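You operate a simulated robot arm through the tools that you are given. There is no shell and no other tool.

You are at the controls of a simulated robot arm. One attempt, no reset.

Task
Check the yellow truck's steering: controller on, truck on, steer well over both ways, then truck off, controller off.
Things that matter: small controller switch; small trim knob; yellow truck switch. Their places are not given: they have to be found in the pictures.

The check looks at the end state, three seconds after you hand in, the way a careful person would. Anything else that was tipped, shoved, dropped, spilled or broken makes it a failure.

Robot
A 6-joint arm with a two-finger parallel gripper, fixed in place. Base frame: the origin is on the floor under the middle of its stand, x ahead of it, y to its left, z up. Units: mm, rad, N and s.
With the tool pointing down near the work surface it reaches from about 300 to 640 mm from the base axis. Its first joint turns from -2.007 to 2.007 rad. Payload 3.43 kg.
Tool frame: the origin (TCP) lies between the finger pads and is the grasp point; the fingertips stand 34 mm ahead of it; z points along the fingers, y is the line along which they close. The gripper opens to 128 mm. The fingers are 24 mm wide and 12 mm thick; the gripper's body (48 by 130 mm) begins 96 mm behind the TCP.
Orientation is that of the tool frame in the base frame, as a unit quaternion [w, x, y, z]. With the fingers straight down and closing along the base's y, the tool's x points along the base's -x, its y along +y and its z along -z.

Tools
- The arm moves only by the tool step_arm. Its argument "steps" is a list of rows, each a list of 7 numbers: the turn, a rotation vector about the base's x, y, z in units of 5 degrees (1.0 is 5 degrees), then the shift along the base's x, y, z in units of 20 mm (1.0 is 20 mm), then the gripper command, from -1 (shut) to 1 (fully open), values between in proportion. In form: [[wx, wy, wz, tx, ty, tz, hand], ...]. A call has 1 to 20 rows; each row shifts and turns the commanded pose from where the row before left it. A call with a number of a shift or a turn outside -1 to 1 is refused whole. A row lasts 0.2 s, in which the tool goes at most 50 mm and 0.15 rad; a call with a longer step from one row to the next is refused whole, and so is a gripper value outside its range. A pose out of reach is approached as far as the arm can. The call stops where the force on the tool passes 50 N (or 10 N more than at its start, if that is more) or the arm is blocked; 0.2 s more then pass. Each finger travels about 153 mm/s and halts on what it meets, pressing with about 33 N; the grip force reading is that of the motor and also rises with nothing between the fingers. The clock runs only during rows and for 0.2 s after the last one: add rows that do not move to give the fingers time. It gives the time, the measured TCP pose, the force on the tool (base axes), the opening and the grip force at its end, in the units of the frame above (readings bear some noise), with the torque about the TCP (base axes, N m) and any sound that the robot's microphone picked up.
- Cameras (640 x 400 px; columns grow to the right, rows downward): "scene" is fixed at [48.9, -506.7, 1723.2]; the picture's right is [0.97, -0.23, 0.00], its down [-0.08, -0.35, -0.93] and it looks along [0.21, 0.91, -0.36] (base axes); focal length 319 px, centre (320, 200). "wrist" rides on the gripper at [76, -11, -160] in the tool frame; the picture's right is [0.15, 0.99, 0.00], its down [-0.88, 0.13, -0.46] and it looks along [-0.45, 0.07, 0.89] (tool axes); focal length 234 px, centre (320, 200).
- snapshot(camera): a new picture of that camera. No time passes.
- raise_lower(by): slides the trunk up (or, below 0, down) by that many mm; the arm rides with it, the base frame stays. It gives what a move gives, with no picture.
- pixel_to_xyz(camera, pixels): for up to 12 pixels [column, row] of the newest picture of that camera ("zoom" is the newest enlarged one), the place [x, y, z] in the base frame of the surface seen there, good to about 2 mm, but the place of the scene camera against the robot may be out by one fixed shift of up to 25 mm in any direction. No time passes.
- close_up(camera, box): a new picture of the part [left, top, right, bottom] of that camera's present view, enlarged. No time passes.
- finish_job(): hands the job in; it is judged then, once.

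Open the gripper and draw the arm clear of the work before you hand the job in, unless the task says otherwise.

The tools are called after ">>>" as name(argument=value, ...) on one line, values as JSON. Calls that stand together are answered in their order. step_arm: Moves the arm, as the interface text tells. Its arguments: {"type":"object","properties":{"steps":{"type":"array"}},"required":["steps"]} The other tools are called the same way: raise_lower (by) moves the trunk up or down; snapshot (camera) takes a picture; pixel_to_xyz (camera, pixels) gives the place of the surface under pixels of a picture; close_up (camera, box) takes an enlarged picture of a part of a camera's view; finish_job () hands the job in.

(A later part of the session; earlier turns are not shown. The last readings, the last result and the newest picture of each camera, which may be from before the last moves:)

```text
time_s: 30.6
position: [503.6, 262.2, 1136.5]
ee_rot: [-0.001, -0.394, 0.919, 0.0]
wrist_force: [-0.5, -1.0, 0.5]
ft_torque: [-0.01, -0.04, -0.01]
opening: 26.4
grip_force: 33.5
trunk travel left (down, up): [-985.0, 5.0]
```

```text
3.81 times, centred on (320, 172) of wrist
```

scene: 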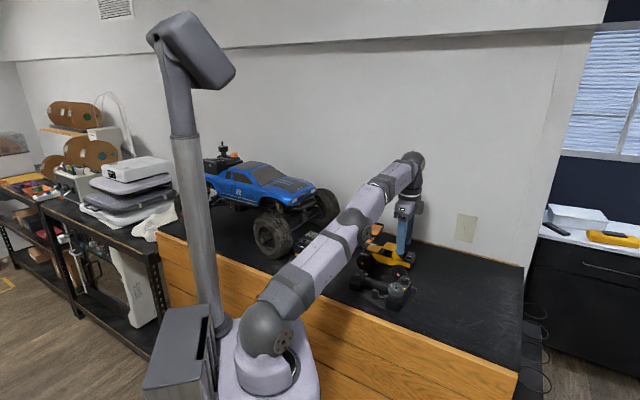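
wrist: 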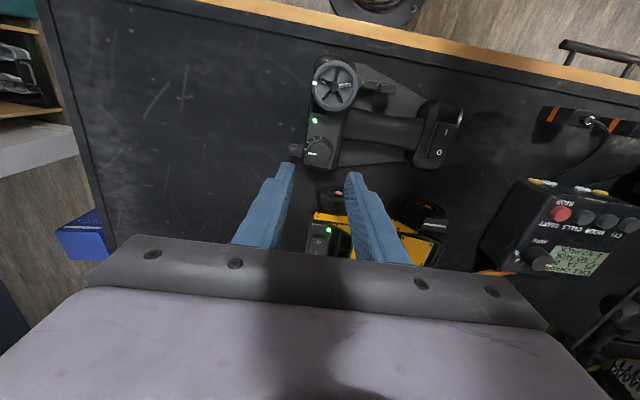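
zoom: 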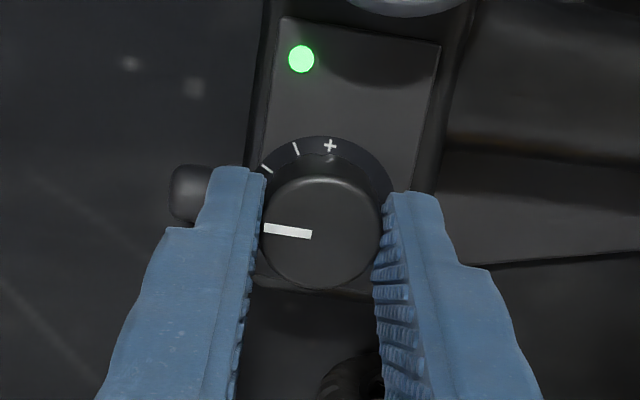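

The knob is held at 26.4 mm with no shift of the controller. I turn it 30 degrees clockwise (toward +) in 5 degree rows and check torque and the truck's wheels.

>>> step_arm(steps=[[0, 0, -1, 0, 0, 0, -0.66], [0, 0, -1, 0, 0, 0, -0.66], [0, 0, -1, 0, 0, 0, -0.66], [0, 0, -1, 0, 0, 0, -0.66], [0, 0, -1, 0, 0, 0, -0.66], [0, 0, -1, 0, 0, 0, -0.66], [0, 0, 0, 0, 0, 0, -0.66]])

>>> close_up(camera="wrist", box=[250, 120, 390, 225])

>>> close_up(camera="scene", box=[350, 225, 430, 300])

```text
time_s: 32.2
position: [504.0, 261.7, 1135.9]
ee_rot: [0.0, -0.141, 0.99, 0.0]
wrist_force: [1.0, -1.9, 2.0]
ft_torque: [-0.05, -0.1, -0.02]
opening: 26.7
grip_force: 33.1
trunk travel left (down, up): [-985.0, 5.0]
```

```text
3.81 times, centred on (320, 172) of wrist
```

zoom: 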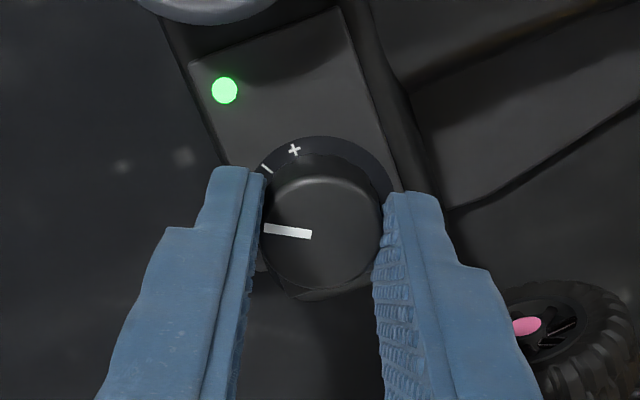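

```text
5.33 times, centred on (390, 262) of scene
```

zoom: 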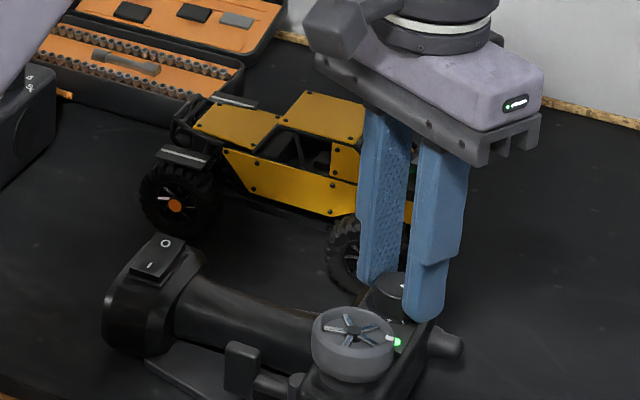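

The knob turned with the fingers while the controller stayed put. I turn another 30 degrees clockwise.

>>> step_arm(steps=[[0, 0, -1, 0, 0, 0, -0.66], [0, 0, -1, 0, 0, 0, -0.66], [0, 0, -1, 0, 0, 0, -0.66], [0, 0, -1, 0, 0, 0, -0.66], [0, 0, -1, 0, 0, 0, -0.66], [0, 0, -1, 0, 0, 0, -0.66], [0, 0, 0, 0, 0, 0, -0.66]])

>>> snapshot(camera="wrist")

>>> close_up(camera="wrist", box=[250, 120, 390, 225])

>>> close_up(camera="scene", box=[350, 225, 430, 300])

```text
time_s: 33.8
position: [503.3, 261.9, 1136.2]
ee_rot: [0.0, 0.119, 0.993, 0.0]
wrist_force: [-1.3, 2.5, 3.0]
ft_torque: [0.15, 0.22, -0.05]
opening: 26.6
grip_force: 33.3
trunk travel left (down, up): [-985.0, 5.0]
```

```text
taken
```

wrist: 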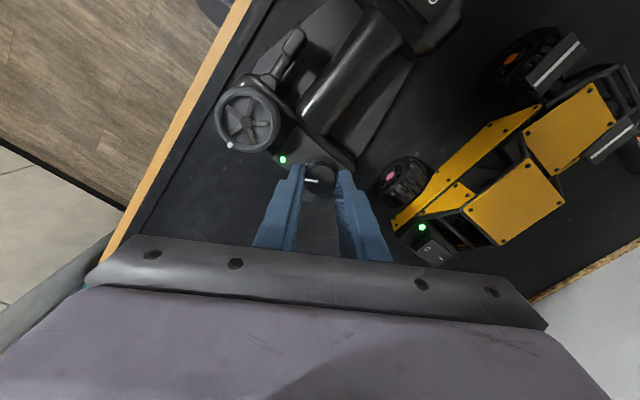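

```text
3.81 times, centred on (320, 172) of wrist
```

zoom: 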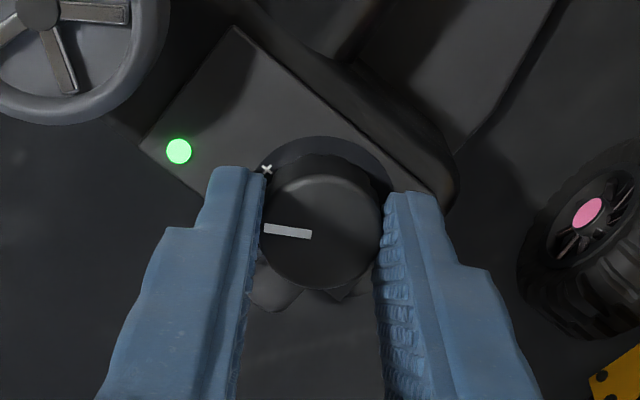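

```text
5.33 times, centred on (390, 262) of scene
```

zoom: 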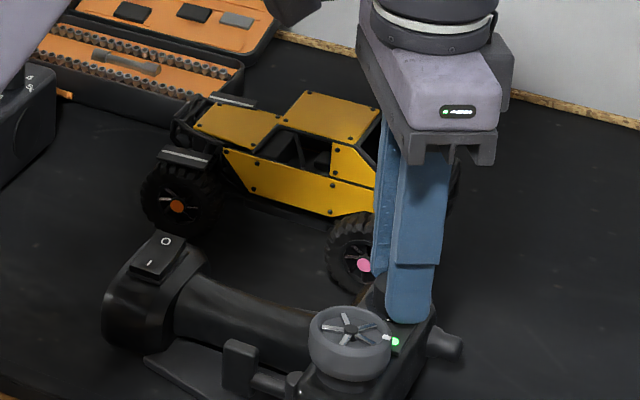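

Knob is 60 degrees over. I check the truck's front wheel, near (405,180) in the wrist view, to see whether it has steered.

>>> close_up(camera="wrist", box=[360, 20, 560, 270])

>>> close_up(camera="scene", box=[365, 240, 425, 285])

```text
1.60 times, centred on (460, 145) of wrist
```

zoom: 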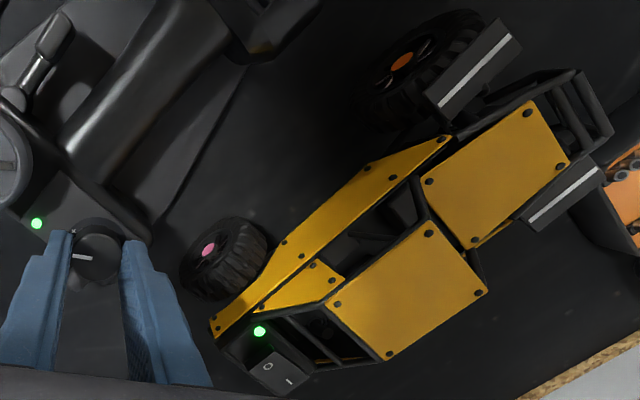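

```text
8.89 times, centred on (395, 262) of scene
```

zoom: 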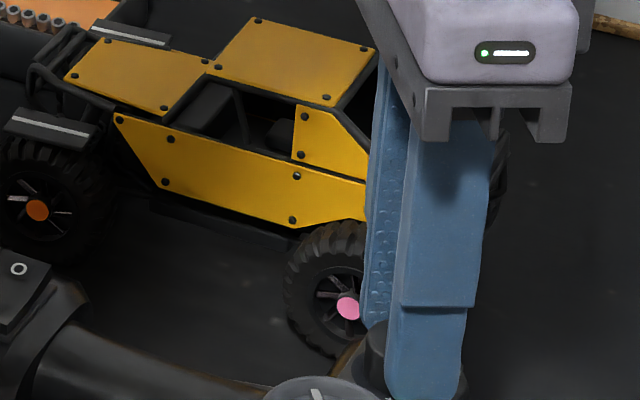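

The front wheel's tread does look turned compared with the rear, but to be "well over" I continue another 20 degrees toward the + mark, gently.

>>> step_arm(steps=[[0, 0, -1, 0, 0, 0, -0.66], [0, 0, -1, 0, 0, 0, -0.66], [0, 0, -1, 0, 0, 0, -0.66], [0, 0, -1, 0, 0, 0, -0.66], [0, 0, 0, 0, 0, 0, -0.66]])

>>> snapshot(camera="wrist")

>>> close_up(camera="wrist", box=[250, 120, 390, 225])

>>> close_up(camera="scene", box=[365, 240, 425, 285])

```text
time_s: 35.0
position: [502.7, 261.6, 1137.0]
ee_rot: [0.0, 0.29, 0.957, 0.001]
wrist_force: [-2.5, 0.0, 1.3]
ft_torque: [-0.2, -0.06, -0.07]
opening: 26.5
grip_force: 33.1
trunk travel left (down, up): [-985.0, 5.0]
```

```text
taken
```

wrist: 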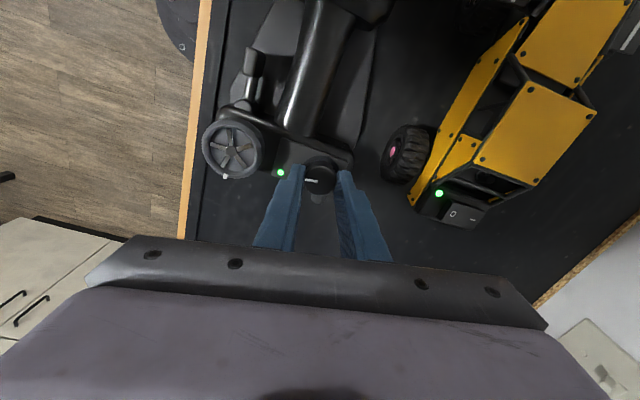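

```text
3.81 times, centred on (320, 172) of wrist
```

zoom: 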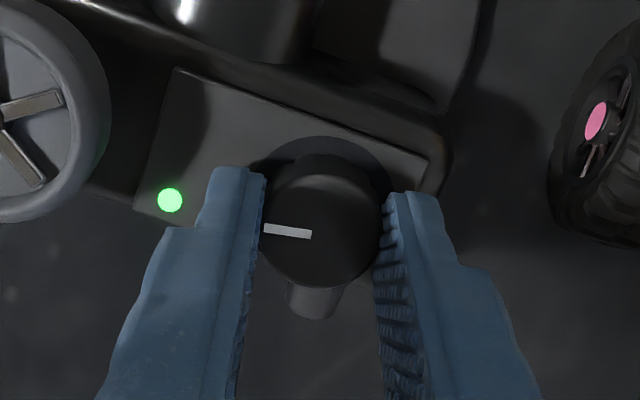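

```text
8.89 times, centred on (395, 262) of scene
```

zoom: 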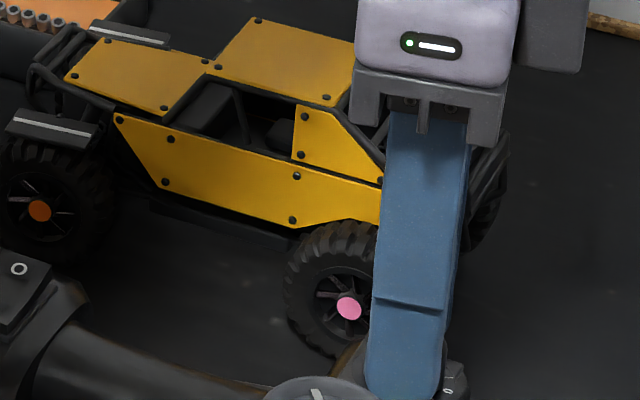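

I enlarge the front wheel near (405,155) to judge the steering angle against the body's side.

>>> close_up(camera="wrist", box=[360, 90, 520, 230])

>>> pixel_to_xyz(camera="wrist", pixels=[[398, 130], [415, 128], [385, 175], [412, 180], [402, 152], [428, 145], [393, 150], [520, 20], [415, 200]])

```text
2.86 times, centred on (440, 160) of wrist
```

zoom: 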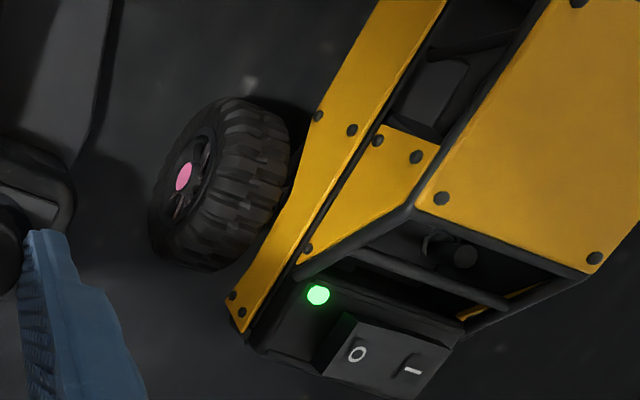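

```text
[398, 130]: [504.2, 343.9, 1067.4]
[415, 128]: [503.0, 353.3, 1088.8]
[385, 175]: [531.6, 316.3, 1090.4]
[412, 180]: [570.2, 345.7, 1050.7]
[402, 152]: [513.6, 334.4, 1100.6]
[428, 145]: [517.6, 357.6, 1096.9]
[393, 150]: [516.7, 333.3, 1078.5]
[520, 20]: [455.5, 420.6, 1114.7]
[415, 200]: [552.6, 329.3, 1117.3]
```

The wheel still looks about parallel to the body, so I sample points along the tyre's sidewall to measure its direction.

>>> close_up(camera="wrist", box=[375, 110, 455, 200])

>>> pixel_to_xyz(camera="wrist", pixels=[[394, 137], [390, 145], [387, 152], [384, 160], [382, 168], [384, 176], [391, 152], [396, 140], [389, 165], [410, 130], [400, 170], [405, 182]])

```text
4.44 times, centred on (415, 155) of wrist
```

zoom: 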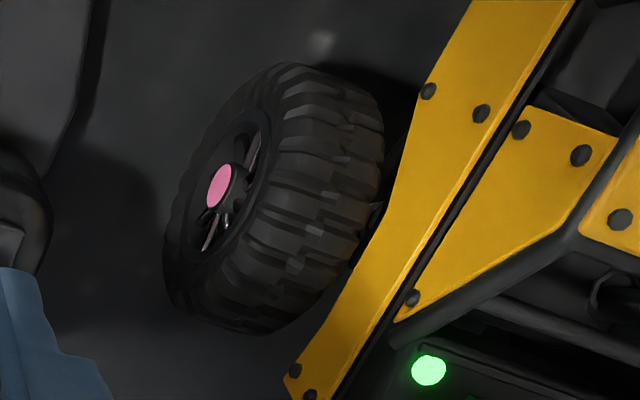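

```text
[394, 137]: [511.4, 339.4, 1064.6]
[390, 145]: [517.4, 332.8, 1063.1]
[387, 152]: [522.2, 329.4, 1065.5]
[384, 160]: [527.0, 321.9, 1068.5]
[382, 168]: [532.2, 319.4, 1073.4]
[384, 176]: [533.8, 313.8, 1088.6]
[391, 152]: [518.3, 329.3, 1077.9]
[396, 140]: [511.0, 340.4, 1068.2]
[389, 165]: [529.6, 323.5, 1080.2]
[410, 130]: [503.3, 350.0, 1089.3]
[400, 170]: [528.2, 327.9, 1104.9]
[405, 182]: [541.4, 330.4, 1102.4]
```

The sidewall runs at about -49 degrees against the body's -44, so at most a small turn. I hold still for one second in case the steering follows slowly, then look again.

>>> step_arm(steps=[[0, 0, 0, 0, 0, 0, -0.66], [0, 0, 0, 0, 0, 0, -0.66], [0, 0, 0, 0, 0, 0, -0.66], [0, 0, 0, 0, 0, 0, -0.66], [0, 0, 0, 0, 0, 0, -0.66]])

>>> close_up(camera="wrist", box=[375, 110, 455, 200])

>>> close_up(camera="scene", box=[385, 255, 425, 285])

```text
time_s: 36.2
position: [503.8, 261.6, 1136.6]
ee_rot: [0.0, 0.288, 0.957, 0.0]
wrist_force: [-1.2, -1.3, 0.1]
ft_torque: [-0.04, 0.02, -0.02]
opening: 26.5
grip_force: 32.5
trunk travel left (down, up): [-985.0, 5.0]
```

```text
4.44 times, centred on (415, 155) of wrist
```

zoom: 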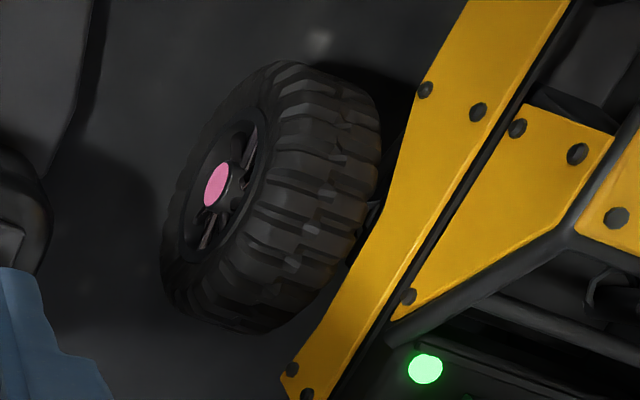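

```text
13.33 times, centred on (405, 270) of scene
```

zoom: 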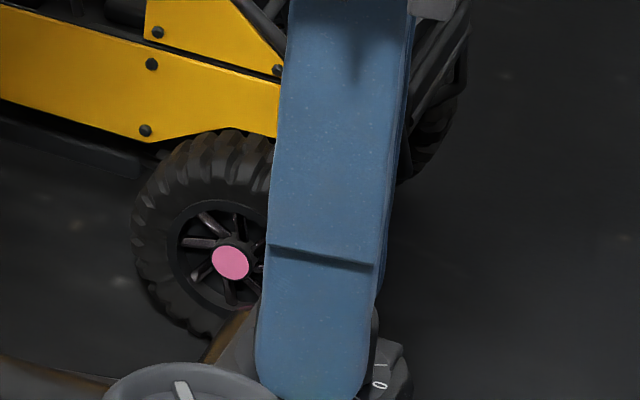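

No further change after the wait; the scene view gives a reference with the hub at (230,262). I turn the knob back 80 degrees to neutral and compare the same view.

>>> step_arm(steps=[[0, 0, 1, 0, 0, 0, -0.66], [0, 0, 1, 0, 0, 0, -0.66], [0, 0, 1, 0, 0, 0, -0.66], [0, 0, 1, 0, 0, 0, -0.66], [0, 0, 1, 0, 0, 0, -0.66], [0, 0, 1, 0, 0, 0, -0.66], [0, 0, 1, 0, 0, 0, -0.66], [0, 0, 1, 0, 0, 0, -0.66], [0, 0, 1, 0, 0, 0, -0.66], [0, 0, 1, 0, 0, 0, -0.66], [0, 0, 1, 0, 0, 0, -0.66], [0, 0, 1, 0, 0, 0, -0.66], [0, 0, 1, 0, 0, 0, -0.66], [0, 0, 1, 0, 0, 0, -0.66], [0, 0, 1, 0, 0, 0, -0.66], [0, 0, 1, 0, 0, 0, -0.66], [0, 0, 0, 0, 0, 0, -0.66]])

>>> close_up(camera="wrist", box=[250, 120, 390, 225])

>>> close_up(camera="scene", box=[385, 255, 425, 285])

```text
time_s: 39.8
position: [502.5, 262.8, 1136.4]
ee_rot: [0.0, -0.395, 0.919, -0.001]
wrist_force: [-0.2, -1.0, -0.3]
ft_torque: [0.09, -0.08, 0.01]
opening: 26.6
grip_force: 33.2
trunk travel left (down, up): [-985.0, 5.0]
```

```text
3.81 times, centred on (320, 172) of wrist
```

zoom: 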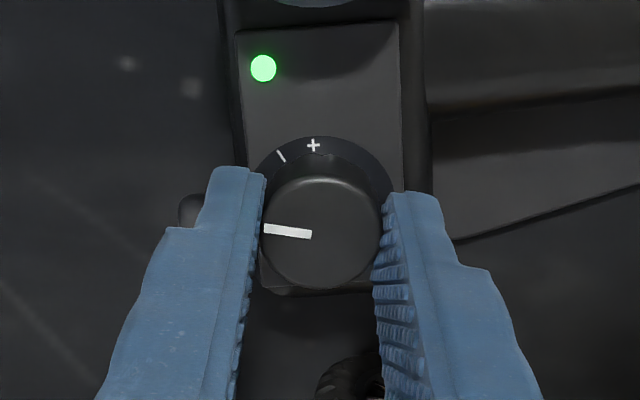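

```text
13.33 times, centred on (405, 270) of scene
```

zoom: 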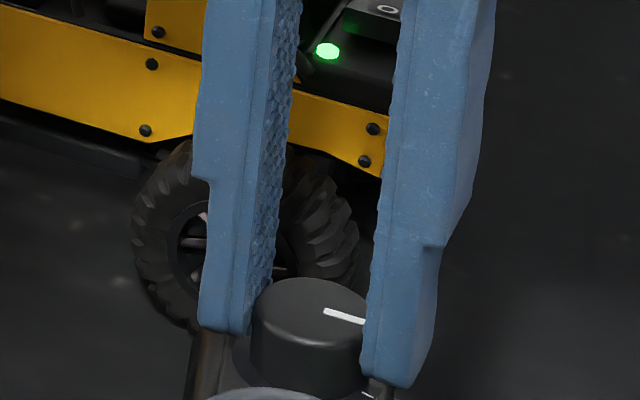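

The panel on the controller now looks rotated about 13 degrees against the first grip at the same tool yaw, so the controller itself may have turned. I check with the scene camera before going further.

>>> close_up(camera="scene", box=[330, 220, 440, 320])

>>> pixel_to_xyz(camera="zoom", pixels=[[226, 204], [212, 217], [365, 268], [371, 218], [230, 174], [500, 250]])

```text
4.00 times, centred on (385, 270) of scene
```

zoom: 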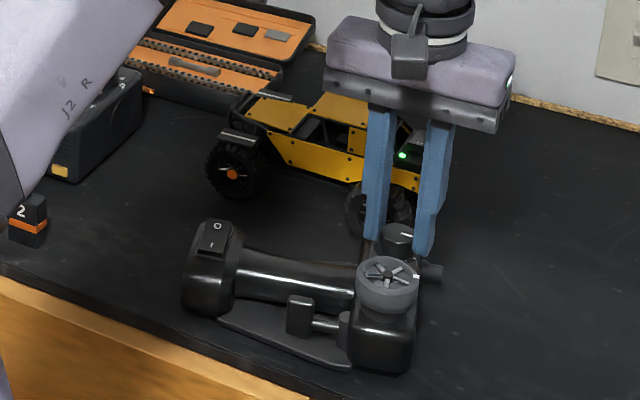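

```text
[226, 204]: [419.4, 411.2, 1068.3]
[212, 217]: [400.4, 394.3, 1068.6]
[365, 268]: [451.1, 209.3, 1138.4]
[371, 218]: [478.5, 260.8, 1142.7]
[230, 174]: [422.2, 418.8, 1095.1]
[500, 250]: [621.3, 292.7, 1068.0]
```

The controller did turn about 13 degrees counter-clockwise around the knob on the way back, when there was almost no downward load on it. I press down lightly through the knob to hold the controller with more friction before turning further.

>>> step_arm(steps=[[0, 0, 0, 0, 0, -0.05, -0.66], [0, 0, 0, 0, 0, -0.05, -0.66], [0, 0, 0, 0, 0, 0, -0.66]])

```text
time_s: 40.6
position: [502.9, 263.3, 1135.8]
ee_rot: [0.001, -0.394, 0.919, -0.001]
wrist_force: [1.0, 1.1, 15.0]
ft_torque: [-0.52, 0.64, 0.01]
opening: 26.7
grip_force: 33.2
trunk travel left (down, up): [-985.0, 5.0]
```

15 N down. I now turn the knob 10 degrees counter-clockwise slowly and see whether the body stays.

>>> step_arm(steps=[[0, 0, 0.5, 0, 0, 0, -0.66], [0, 0, 0.5, 0, 0, 0, -0.66], [0, 0, 0.5, 0, 0, 0, -0.66], [0, 0, 0.5, 0, 0, 0, -0.66], [0, 0, 0, 0, 0, 0, -0.66]])

>>> close_up(camera="wrist", box=[250, 120, 390, 225])

>>> close_up(camera="scene", box=[330, 220, 440, 320])

```text
time_s: 41.8
position: [502.4, 261.9, 1135.6]
ee_rot: [0.002, -0.472, 0.881, 0.001]
wrist_force: [1.9, 3.3, 19.5]
ft_torque: [0.44, -0.13, -0.03]
opening: 26.8
grip_force: 32.8
trunk travel left (down, up): [-985.0, 5.0]
```

```text
3.81 times, centred on (320, 172) of wrist
```

zoom: 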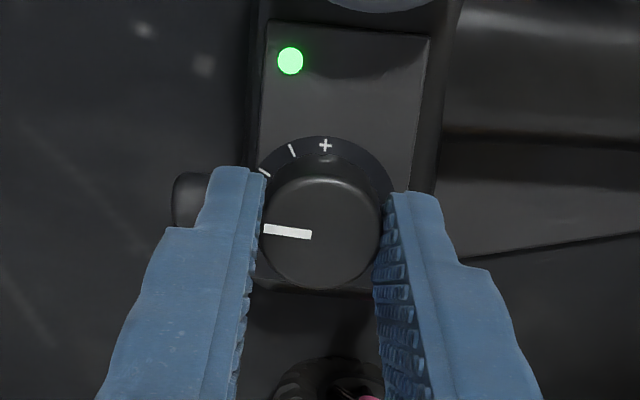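

```text
4.00 times, centred on (385, 270) of scene
```

zoom: 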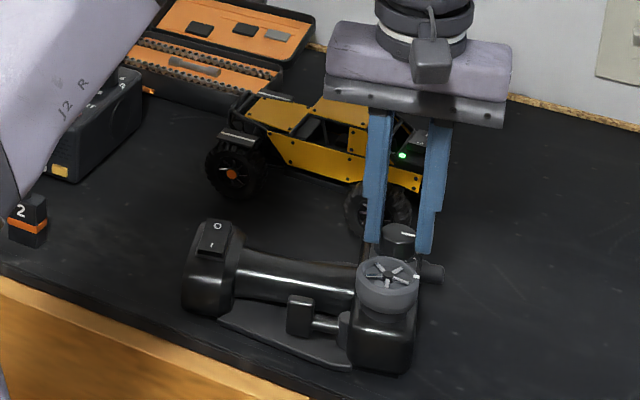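

The body stayed still while the knob turned, so the downward load works. I continue counter-clockwise 30 degrees.

>>> step_arm(steps=[[0, 0, 0.6, 0, 0, 0, -0.66], [0, 0, 0.6, 0, 0, 0, -0.66], [0, 0, 0.6, 0, 0, 0, -0.66], [0, 0, 0.6, 0, 0, 0, -0.66], [0, 0, 0.6, 0, 0, 0, -0.66], [0, 0, 0.6, 0, 0, 0, -0.66], [0, 0, 0.6, 0, 0, 0, -0.66], [0, 0, 0.6, 0, 0, 0, -0.66], [0, 0, 0.6, 0, 0, 0, -0.66], [0, 0, 0.6, 0, 0, 0, -0.66], [0, 0, 0, 0, 0, 0, -0.66]])

>>> close_up(camera="wrist", box=[250, 120, 390, 225])

>>> close_up(camera="scene", box=[330, 220, 440, 320])

```text
time_s: 44.2
position: [501.8, 261.8, 1134.7]
ee_rot: [0.001, -0.685, 0.729, -0.001]
wrist_force: [2.0, 7.4, 16.3]
ft_torque: [0.31, -0.06, 0.0]
opening: 26.7
grip_force: 33.5
trunk travel left (down, up): [-985.0, 5.0]
```

```text
3.81 times, centred on (320, 172) of wrist
```

zoom: 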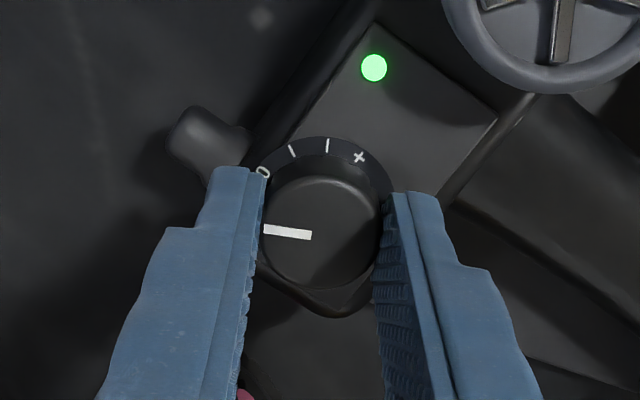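

```text
4.00 times, centred on (385, 270) of scene
```

zoom: 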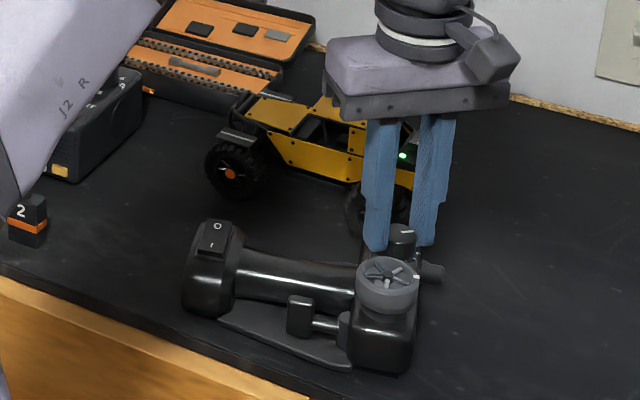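

Body is steady and the knob is about 29 degrees counter-clockwise of neutral now. There is 7 N sideways, so I give 1 mm in +y and turn 36 degrees more.

>>> step_arm(steps=[[0, 0, 0.6, 0, 0.03, 0, -0.66], [0, 0, 0.6, 0, 0.02, 0, -0.66], [0, 0, 0.6, 0, 0, 0, -0.66], [0, 0, 0.6, 0, 0, 0, -0.66], [0, 0, 0.6, 0, 0, 0, -0.66], [0, 0, 0.6, 0, 0, 0, -0.66], [0, 0, 0.6, 0, 0, 0, -0.66], [0, 0, 0.6, 0, 0, 0, -0.66], [0, 0, 0.6, 0, 0, 0, -0.66], [0, 0, 0.6, 0, 0, 0, -0.66], [0, 0, 0.6, 0, 0, 0, -0.66], [0, 0, 0.6, 0, 0, 0, -0.66], [0, 0, 0, 0, 0, 0, -0.66]])

>>> snapshot(camera="wrist")

>>> close_up(camera="wrist", box=[250, 120, 390, 225])

>>> close_up(camera="scene", box=[330, 220, 440, 320])

```text
time_s: 47.0
position: [502.4, 262.1, 1135.1]
ee_rot: [-0.001, 0.876, -0.482, 0.001]
wrist_force: [2.4, -2.1, 16.5]
ft_torque: [-0.02, 0.03, 0.01]
opening: 26.5
grip_force: 33.1
trunk travel left (down, up): [-985.0, 5.0]
```

```text
taken
```

wrist: 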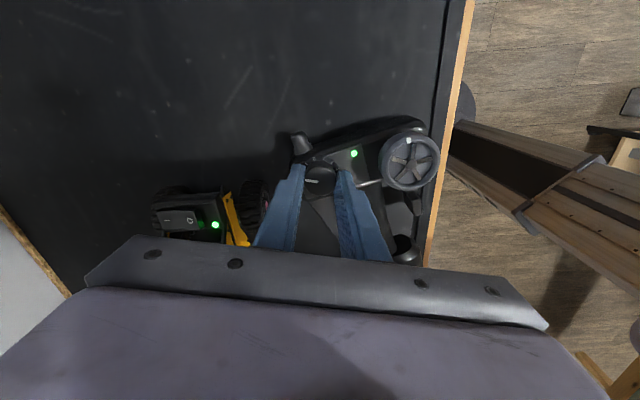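

```text
3.81 times, centred on (320, 172) of wrist
```

zoom: 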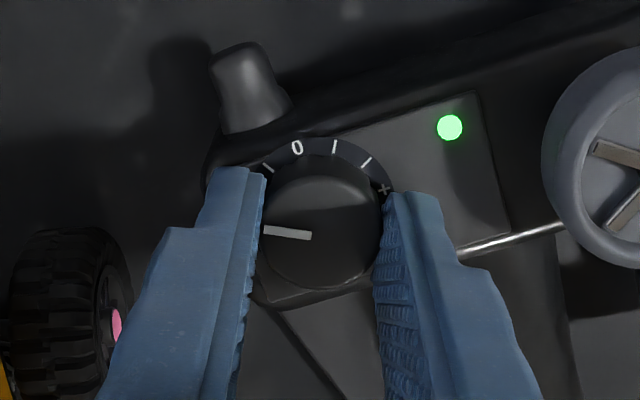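

```text
4.00 times, centred on (385, 270) of scene
```

zoom: 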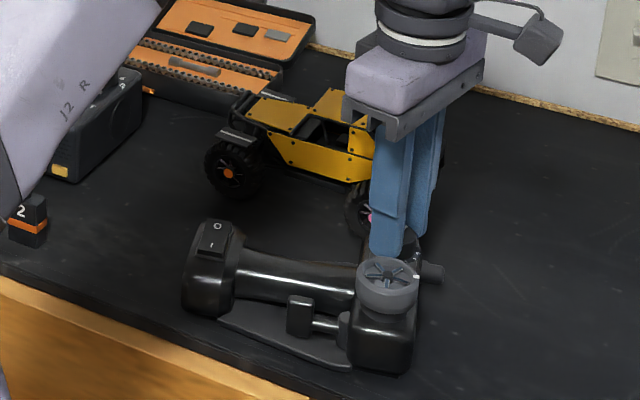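

Knob is about 66 degrees counter-clockwise of neutral and the controller stayed still. I look at the truck's front wheels at the left of the wrist view, near (255,200) and (170,200).

>>> close_up(camera="wrist", box=[140, 160, 290, 255])

>>> close_up(camera="scene", box=[385, 255, 425, 285])

```text
4.21 times, centred on (215, 208) of wrist
```

zoom: 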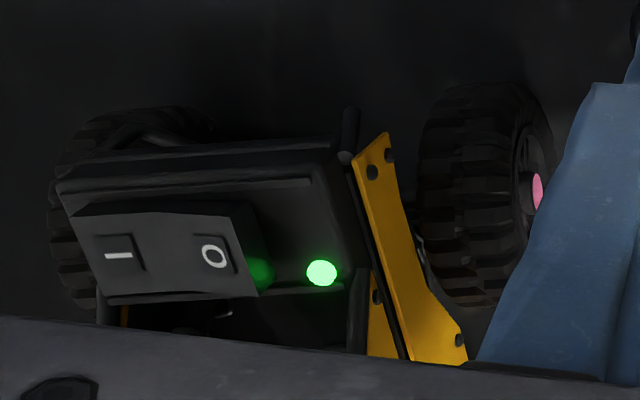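

```text
13.33 times, centred on (405, 270) of scene
```

zoom: 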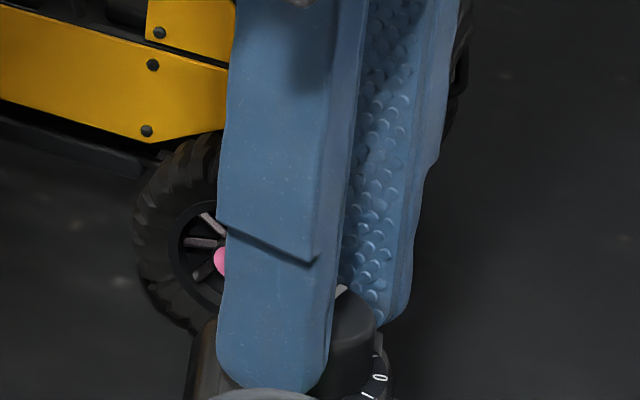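

The front wheels seem unchanged between the two knob extremes. I sample points on the front tyre and the side panel to measure the wheel's direction here.

>>> close_up(camera="wrist", box=[140, 160, 290, 255])

>>> pixel_to_xyz(camera="zoom", pixels=[[524, 110], [528, 140], [522, 180], [514, 220], [505, 260], [495, 290], [435, 120], [428, 160], [426, 200], [430, 240], [372, 165], [440, 345]])

```text
4.21 times, centred on (215, 208) of wrist
```

zoom: 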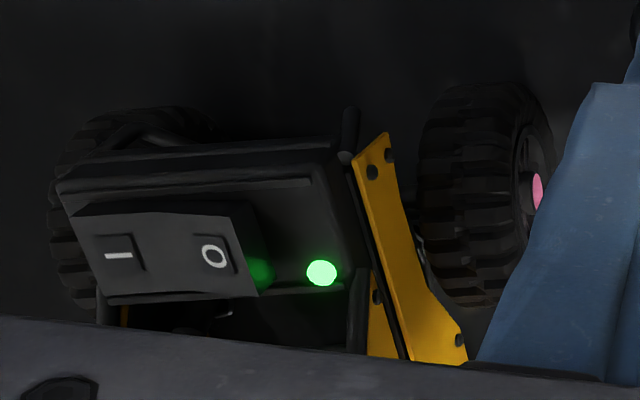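

```text
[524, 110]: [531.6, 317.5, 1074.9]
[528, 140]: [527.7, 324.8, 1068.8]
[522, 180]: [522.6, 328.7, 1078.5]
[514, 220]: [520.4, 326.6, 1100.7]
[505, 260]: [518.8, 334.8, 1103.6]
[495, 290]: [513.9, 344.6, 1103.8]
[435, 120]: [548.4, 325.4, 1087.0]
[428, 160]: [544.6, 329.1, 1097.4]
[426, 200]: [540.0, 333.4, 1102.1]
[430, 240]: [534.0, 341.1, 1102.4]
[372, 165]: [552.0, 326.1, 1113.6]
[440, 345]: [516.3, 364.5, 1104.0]
```

The front wheel is still parallel to the body (about -47 degrees both). I turn the knob a further 18 degrees counter-clockwise so it is as far over on this side as on the other.

>>> step_arm(steps=[[0, 0, 0.6, 0, 0, 0, -0.66], [0, 0, 0.6, 0, 0, 0, -0.66], [0, 0, 0.6, 0, 0, 0, -0.66], [0, 0, 0.6, 0, 0, 0, -0.66], [0, 0, 0.6, 0, 0, 0, -0.66], [0, 0, 0.6, 0, 0, 0, -0.66], [0, 0, 0, 0, 0, 0, -0.66]])

>>> close_up(camera="wrist", box=[250, 120, 390, 225])

>>> snapshot(camera="scene")

>>> close_up(camera="scene", box=[330, 220, 440, 320])

```text
time_s: 48.6
position: [502.0, 262.3, 1135.1]
ee_rot: [-0.001, 0.941, -0.338, 0.0]
wrist_force: [0.0, -3.2, 15.1]
ft_torque: [-0.03, 0.11, -0.01]
opening: 26.8
grip_force: 33.0
trunk travel left (down, up): [-985.0, 5.0]
```

```text
3.81 times, centred on (320, 172) of wrist
```

zoom: 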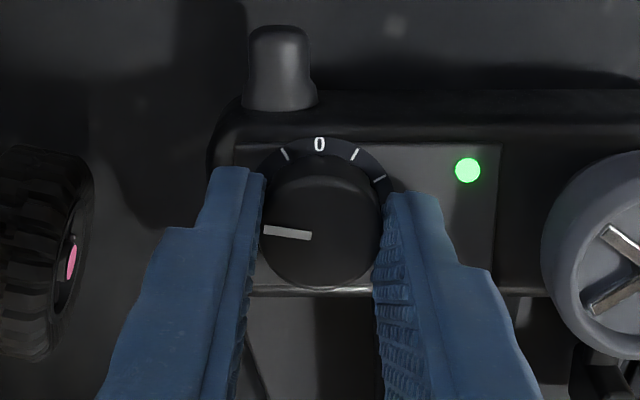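

```text
taken
```

scene: 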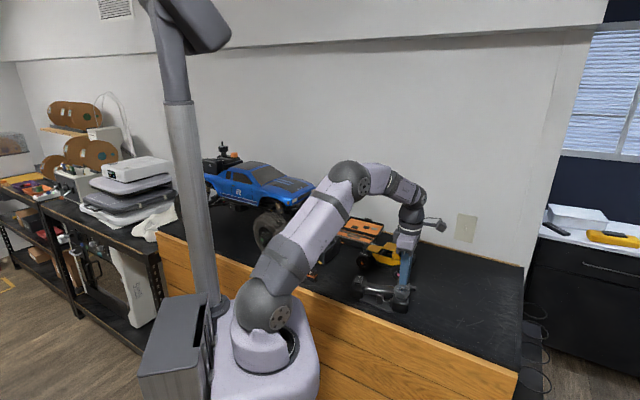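

```text
4.00 times, centred on (385, 270) of scene
```

zoom: 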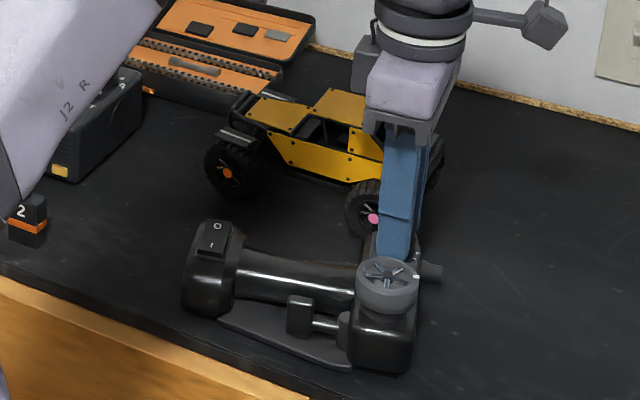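

The knob is now about 84 degrees counter-clockwise of neutral, with the controller still. Next I want to swing the controller back the 13 degrees it turned; I take the downward load off in small steps first.

>>> step_arm(steps=[[0, 0, 0, 0, 0, 0.05, -0.66], [0, 0, 0, 0, 0, 0.05, -0.66], [0, 0, 0, 0, 0, 0, -0.66]])

```text
time_s: 49.4
position: [502.1, 263.3, 1136.6]
ee_rot: [0.0, 0.941, -0.34, -0.001]
wrist_force: [-0.6, -2.4, 3.6]
ft_torque: [-0.21, -0.2, 0.03]
opening: 26.8
grip_force: 32.6
trunk travel left (down, up): [-985.0, 5.0]
```

Load is down to 3.6 N. I raise 1 mm more so the controller is nearly unloaded, then turn 10 degrees clockwise and see if the body follows.

>>> step_arm(steps=[[0, 0, 0, 0, 0, 0.05, -0.66], [0, 0, -0.7, 0, 0, 0, -0.66], [0, 0, -0.7, 0, 0, 0, -0.66], [0, 0, -0.6, 0, 0, 0, -0.66], [0, 0, 0, 0, 0, 0, -0.66]])

>>> close_up(camera="wrist", box=[250, 120, 390, 225])

>>> close_up(camera="scene", box=[330, 220, 440, 320])

```text
time_s: 50.6
position: [503.3, 263.1, 1137.3]
ee_rot: [0.0, 0.908, -0.42, 0.0]
wrist_force: [0.5, 0.7, 0.5]
ft_torque: [0.0, -0.18, -0.04]
opening: 26.4
grip_force: 33.0
trunk travel left (down, up): [-985.0, 5.0]
```

```text
3.81 times, centred on (320, 172) of wrist
```

zoom: 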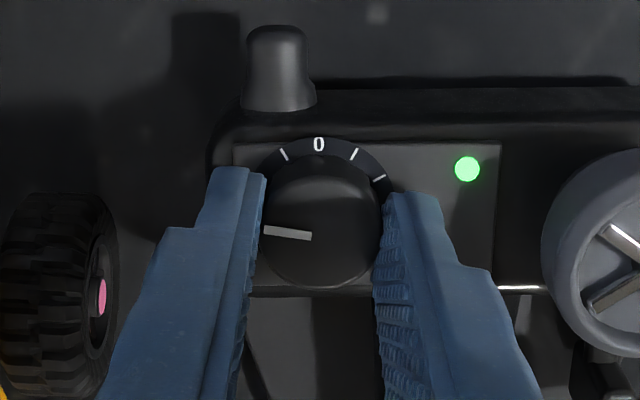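

```text
4.00 times, centred on (385, 270) of scene
```

zoom: 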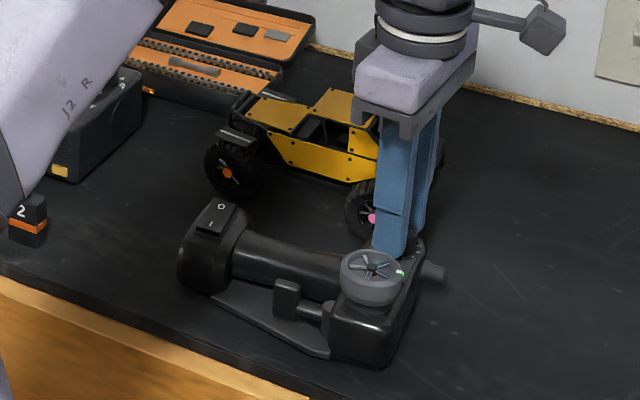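

The body followed exactly: the wheel moved from (388,272) to (372,268) against the original (365,267). About 4 degrees more are needed, so I turn that much further the same way.

>>> step_arm(steps=[[0, 0, -0.4, 0, 0, 0, -0.66], [0, 0, -0.4, 0, 0, 0, -0.66], [0, 0, 0, 0, 0, 0, -0.66]])

>>> close_up(camera="wrist", box=[250, 120, 390, 225])

>>> close_up(camera="scene", box=[330, 220, 440, 320])

>>> pixel_to_xyz(camera="zoom", pixels=[[219, 211], [226, 204], [212, 217], [365, 268]])

```text
time_s: 51.4
position: [502.5, 262.8, 1136.3]
ee_rot: [0.0, 0.892, -0.451, 0.001]
wrist_force: [0.3, -0.2, 0.4]
ft_torque: [-0.01, -0.19, 0.02]
opening: 26.6
grip_force: 32.8
trunk travel left (down, up): [-985.0, 5.0]
```

```text
3.81 times, centred on (320, 172) of wrist
```

zoom: 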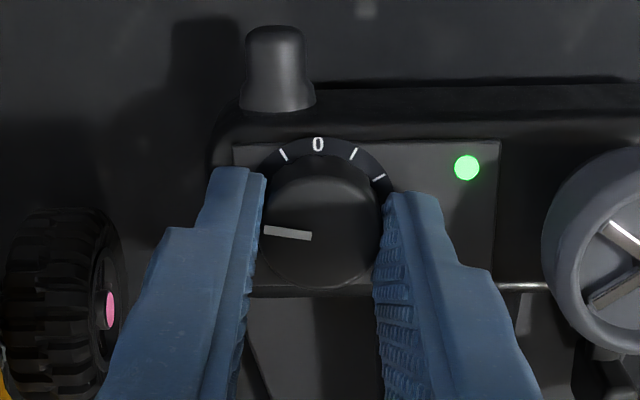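

```text
4.00 times, centred on (385, 270) of scene
```

zoom: 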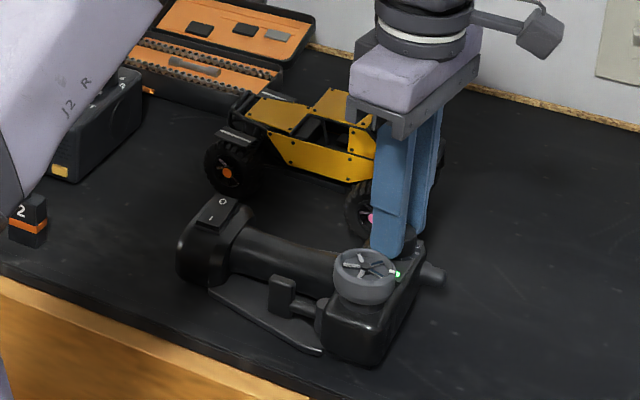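

```text
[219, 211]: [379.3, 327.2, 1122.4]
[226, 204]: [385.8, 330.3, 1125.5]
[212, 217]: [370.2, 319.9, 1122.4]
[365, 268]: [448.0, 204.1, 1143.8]
```

The controller is back in place (wheel at (365,268), trigger at (281,293), as at the start). I press down again through the knob and turn it clockwise 40 degrees toward neutral.

>>> step_arm(steps=[[0, 0, 0, 0, 0, -0.06, -0.66], [0, 0, 0, 0, 0, -0.06, -0.66], [0, 0, 0, 0, 0, 0, -0.66], [0, 0, -0.8, 0, 0, 0, -0.66], [0, 0, -0.8, 0, 0, 0, -0.66], [0, 0, -0.8, 0, 0, 0, -0.66], [0, 0, -0.8, 0, 0, 0, -0.66], [0, 0, -0.8, 0, 0, 0, -0.66], [0, 0, -0.8, 0, 0, 0, -0.66], [0, 0, -0.8, 0, 0, 0, -0.66], [0, 0, -0.8, 0, 0, 0, -0.66], [0, 0, -0.8, 0, 0, 0, -0.66], [0, 0, -0.8, 0, 0, 0, -0.66], [0, 0, 0, 0, 0, 0, -0.66]])

>>> close_up(camera="wrist", box=[250, 120, 390, 225])

>>> close_up(camera="scene", box=[330, 220, 440, 320])

```text
time_s: 54.4
position: [502.9, 263.5, 1135.1]
ee_rot: [0.001, -0.684, 0.729, -0.001]
wrist_force: [0.9, -0.4, 10.5]
ft_torque: [-0.33, 0.06, -0.03]
opening: 26.7
grip_force: 32.9
trunk travel left (down, up): [-985.0, 5.0]
```

```text
3.81 times, centred on (320, 172) of wrist
```

zoom: 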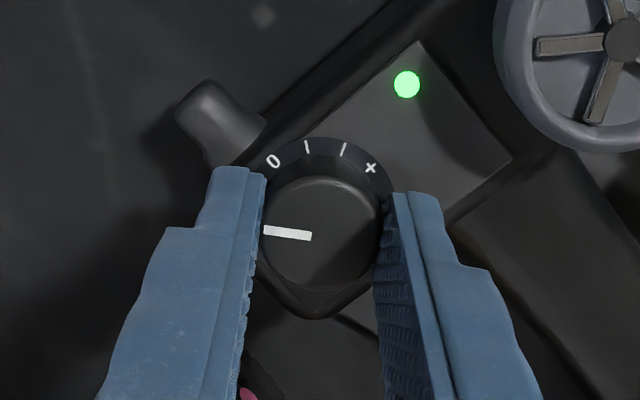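

```text
4.00 times, centred on (385, 270) of scene
```

zoom: 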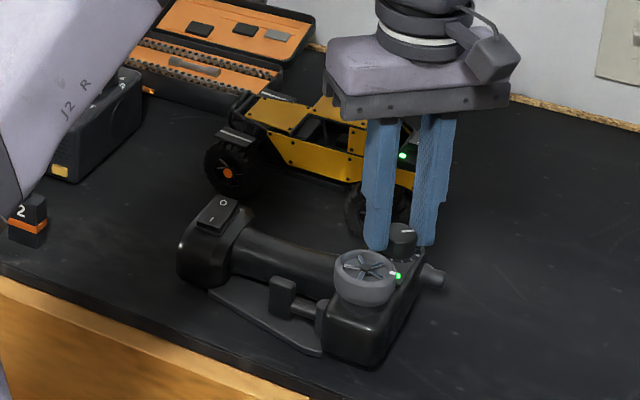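

The body stayed still; about 41 degrees remain to bring the pointer back to its first position. I turn that now.

>>> step_arm(steps=[[0, 0, -0.82, 0, 0, 0, -0.66], [0, 0, -0.82, 0, 0, 0, -0.66], [0, 0, -0.82, 0, 0, 0, -0.66], [0, 0, -0.82, 0, 0, 0, -0.66], [0, 0, -0.82, 0, 0, 0, -0.66], [0, 0, -0.82, 0, 0, 0, -0.66], [0, 0, -0.82, 0, 0, 0, -0.66], [0, 0, -0.82, 0, 0, 0, -0.66], [0, 0, -0.82, 0, 0, 0, -0.66], [0, 0, -0.82, 0, 0, 0, -0.66], [0, 0, 0, 0, 0, 0, -0.66]])

>>> close_up(camera="wrist", box=[250, 120, 390, 225])

>>> close_up(camera="scene", box=[330, 220, 440, 320])

```text
time_s: 56.8
position: [504.3, 263.1, 1135.7]
ee_rot: [0.001, -0.385, 0.923, 0.0]
wrist_force: [1.5, 1.8, 10.3]
ft_torque: [0.3, -0.31, 0.0]
opening: 26.7
grip_force: 32.8
trunk travel left (down, up): [-985.0, 5.0]
```

```text
3.81 times, centred on (320, 172) of wrist
```

zoom: 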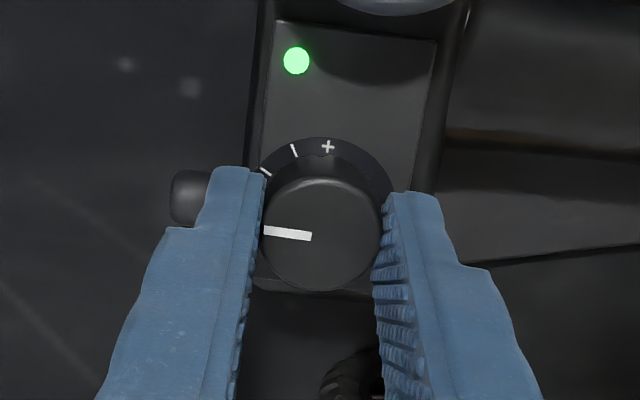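

```text
4.00 times, centred on (385, 270) of scene
```

zoom: 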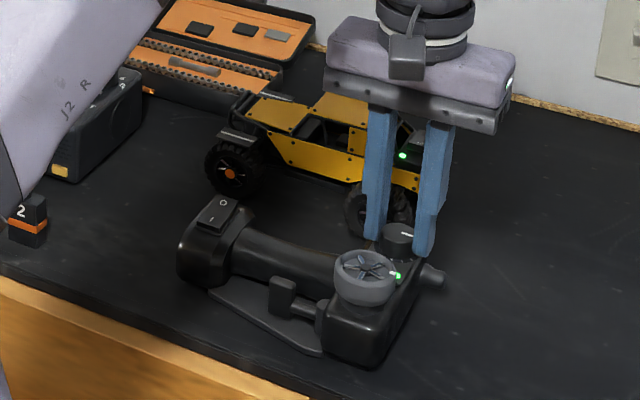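

The knob's scale is back where it was at the start ("+" at (328,147)) and the controller is in place. I take off the load, open the fingers and rise 60 mm.

>>> step_arm(steps=[[0, 0, 0, 0, 0, 0.05, -0.66], [0, 0, 0, 0, 0, 0.02, -0.66], [0, 0, 0, 0, 0, 0, -0.55], [0, 0, 0, 0, 0, 0, -0.45], [0, 0, 0, 0, 0, 0, -0.35], [0, 0, 0, 0, 0, 0, -0.3125], [0, 0, 0, 0, 0, 0.3, -0.3125], [0, 0, 0, 0, 0, 0.5, -0.3125], [0, 0, 0, 0, 0, 0.7, -0.3125], [0, 0, 0, 0, 0, 0.7, -0.3125], [0, 0, 0, 0, 0, 0.8, -0.3125], [0, 0, 0, 0, 0, 0, -0.3125]])

>>> close_up(camera="wrist", box=[230, 60, 410, 195])

>>> close_up(camera="scene", box=[330, 220, 440, 320])

```text
time_s: 59.4
position: [502.4, 263.9, 1194.9]
ee_rot: [0.001, -0.386, 0.922, -0.001]
wrist_force: [0.4, 0.1, 0.7]
ft_torque: [0.02, 0.0, 0.0]
opening: 43.9
grip_force: 0.1
trunk travel left (down, up): [-985.0, 5.0]
```

```text
2.96 times, centred on (320, 128) of wrist
```

zoom: 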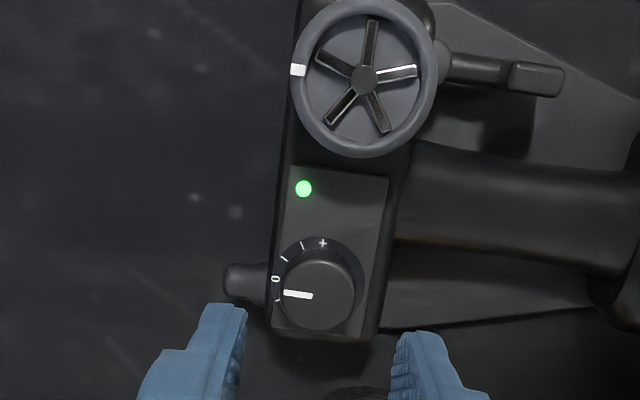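

```text
4.00 times, centred on (385, 270) of scene
```

zoom: 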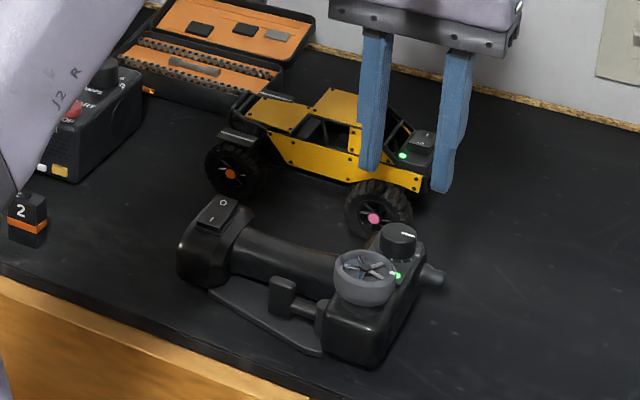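

The knob pointer rests at 0 as before and the wheel's white mark sits at its left rim (297,70). Because the truck's wheels never visibly steered with the knob, I want to test the steering wheel as well, so I measure it.

>>> close_up(camera="wrist", box=[230, 40, 410, 175])

>>> pixel_to_xyz(camera="zoom", pixels=[[365, 138], [300, 140], [430, 140], [365, 70], [365, 207], [318, 90], [412, 190], [318, 190], [412, 95], [365, 225], [280, 160], [450, 120]])

```text
2.96 times, centred on (320, 108) of wrist
```

zoom: 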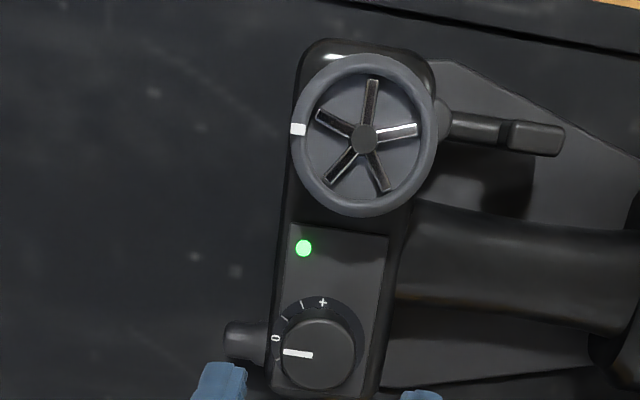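

```text
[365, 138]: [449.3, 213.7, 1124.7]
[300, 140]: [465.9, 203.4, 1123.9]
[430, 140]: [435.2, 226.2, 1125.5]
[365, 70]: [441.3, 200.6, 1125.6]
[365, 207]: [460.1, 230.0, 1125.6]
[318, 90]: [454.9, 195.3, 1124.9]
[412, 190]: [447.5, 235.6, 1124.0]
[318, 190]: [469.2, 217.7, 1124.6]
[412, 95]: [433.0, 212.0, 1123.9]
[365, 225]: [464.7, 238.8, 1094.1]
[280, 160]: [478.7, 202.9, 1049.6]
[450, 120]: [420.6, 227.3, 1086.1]
```

The steering wheel is centred near (451, 215), about 42 mm across, top at z 1125. I move over it at the present height, opening to 70 mm, then look before descending.

>>> step_arm(steps=[[0, 0, 0, -0.29, -0.263, 0, -0.1], [0, 0, 0, -0.29, -0.263, 0, 0.09], [0, 0, 0, -0.29, -0.263, 0, 0.09], [0, 0, 0, -0.29, -0.263, 0, 0.09], [0, 0, 0, -0.29, -0.263, 0, 0.09], [0, 0, 0, -0.29, -0.263, 0, 0.09], [0, 0, 0, -0.29, -0.263, 0, 0.09], [0, 0, 0, -0.29, -0.263, 0, 0.09], [0, 0, 0, -0.29, -0.263, 0, 0.09], [0, 0, 0, 0, 0, -0.6, 0.09], [0, 0, 0, 0, 0, -0.6, 0.09], [0, 0, 0, 0, 0, 0, 0.09]])

>>> close_up(camera="wrist", box=[240, 100, 400, 220])

>>> close_up(camera="scene", box=[360, 235, 430, 305])

```text
time_s: 62.0
position: [452.2, 213.8, 1171.8]
ee_rot: [0.0, -0.386, 0.922, 0.0]
wrist_force: [-0.6, 0.1, 0.5]
ft_torque: [0.03, 0.0, 0.0]
opening: 69.7
grip_force: 0.1
trunk travel left (down, up): [-985.0, 5.0]
```

```text
3.33 times, centred on (320, 160) of wrist
```

zoom: 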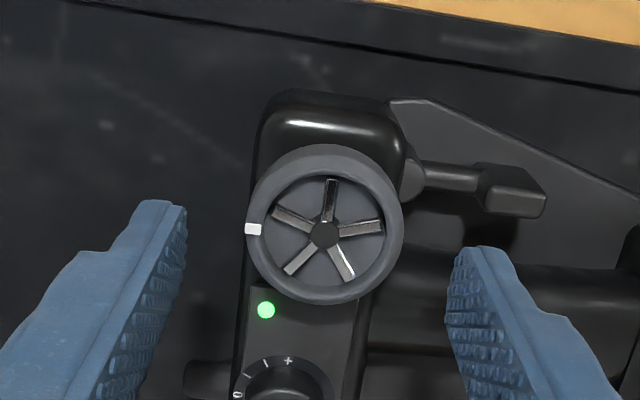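

```text
5.71 times, centred on (395, 270) of scene
```

zoom: 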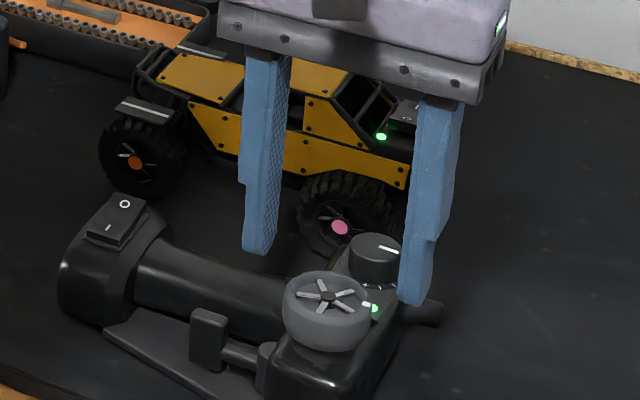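

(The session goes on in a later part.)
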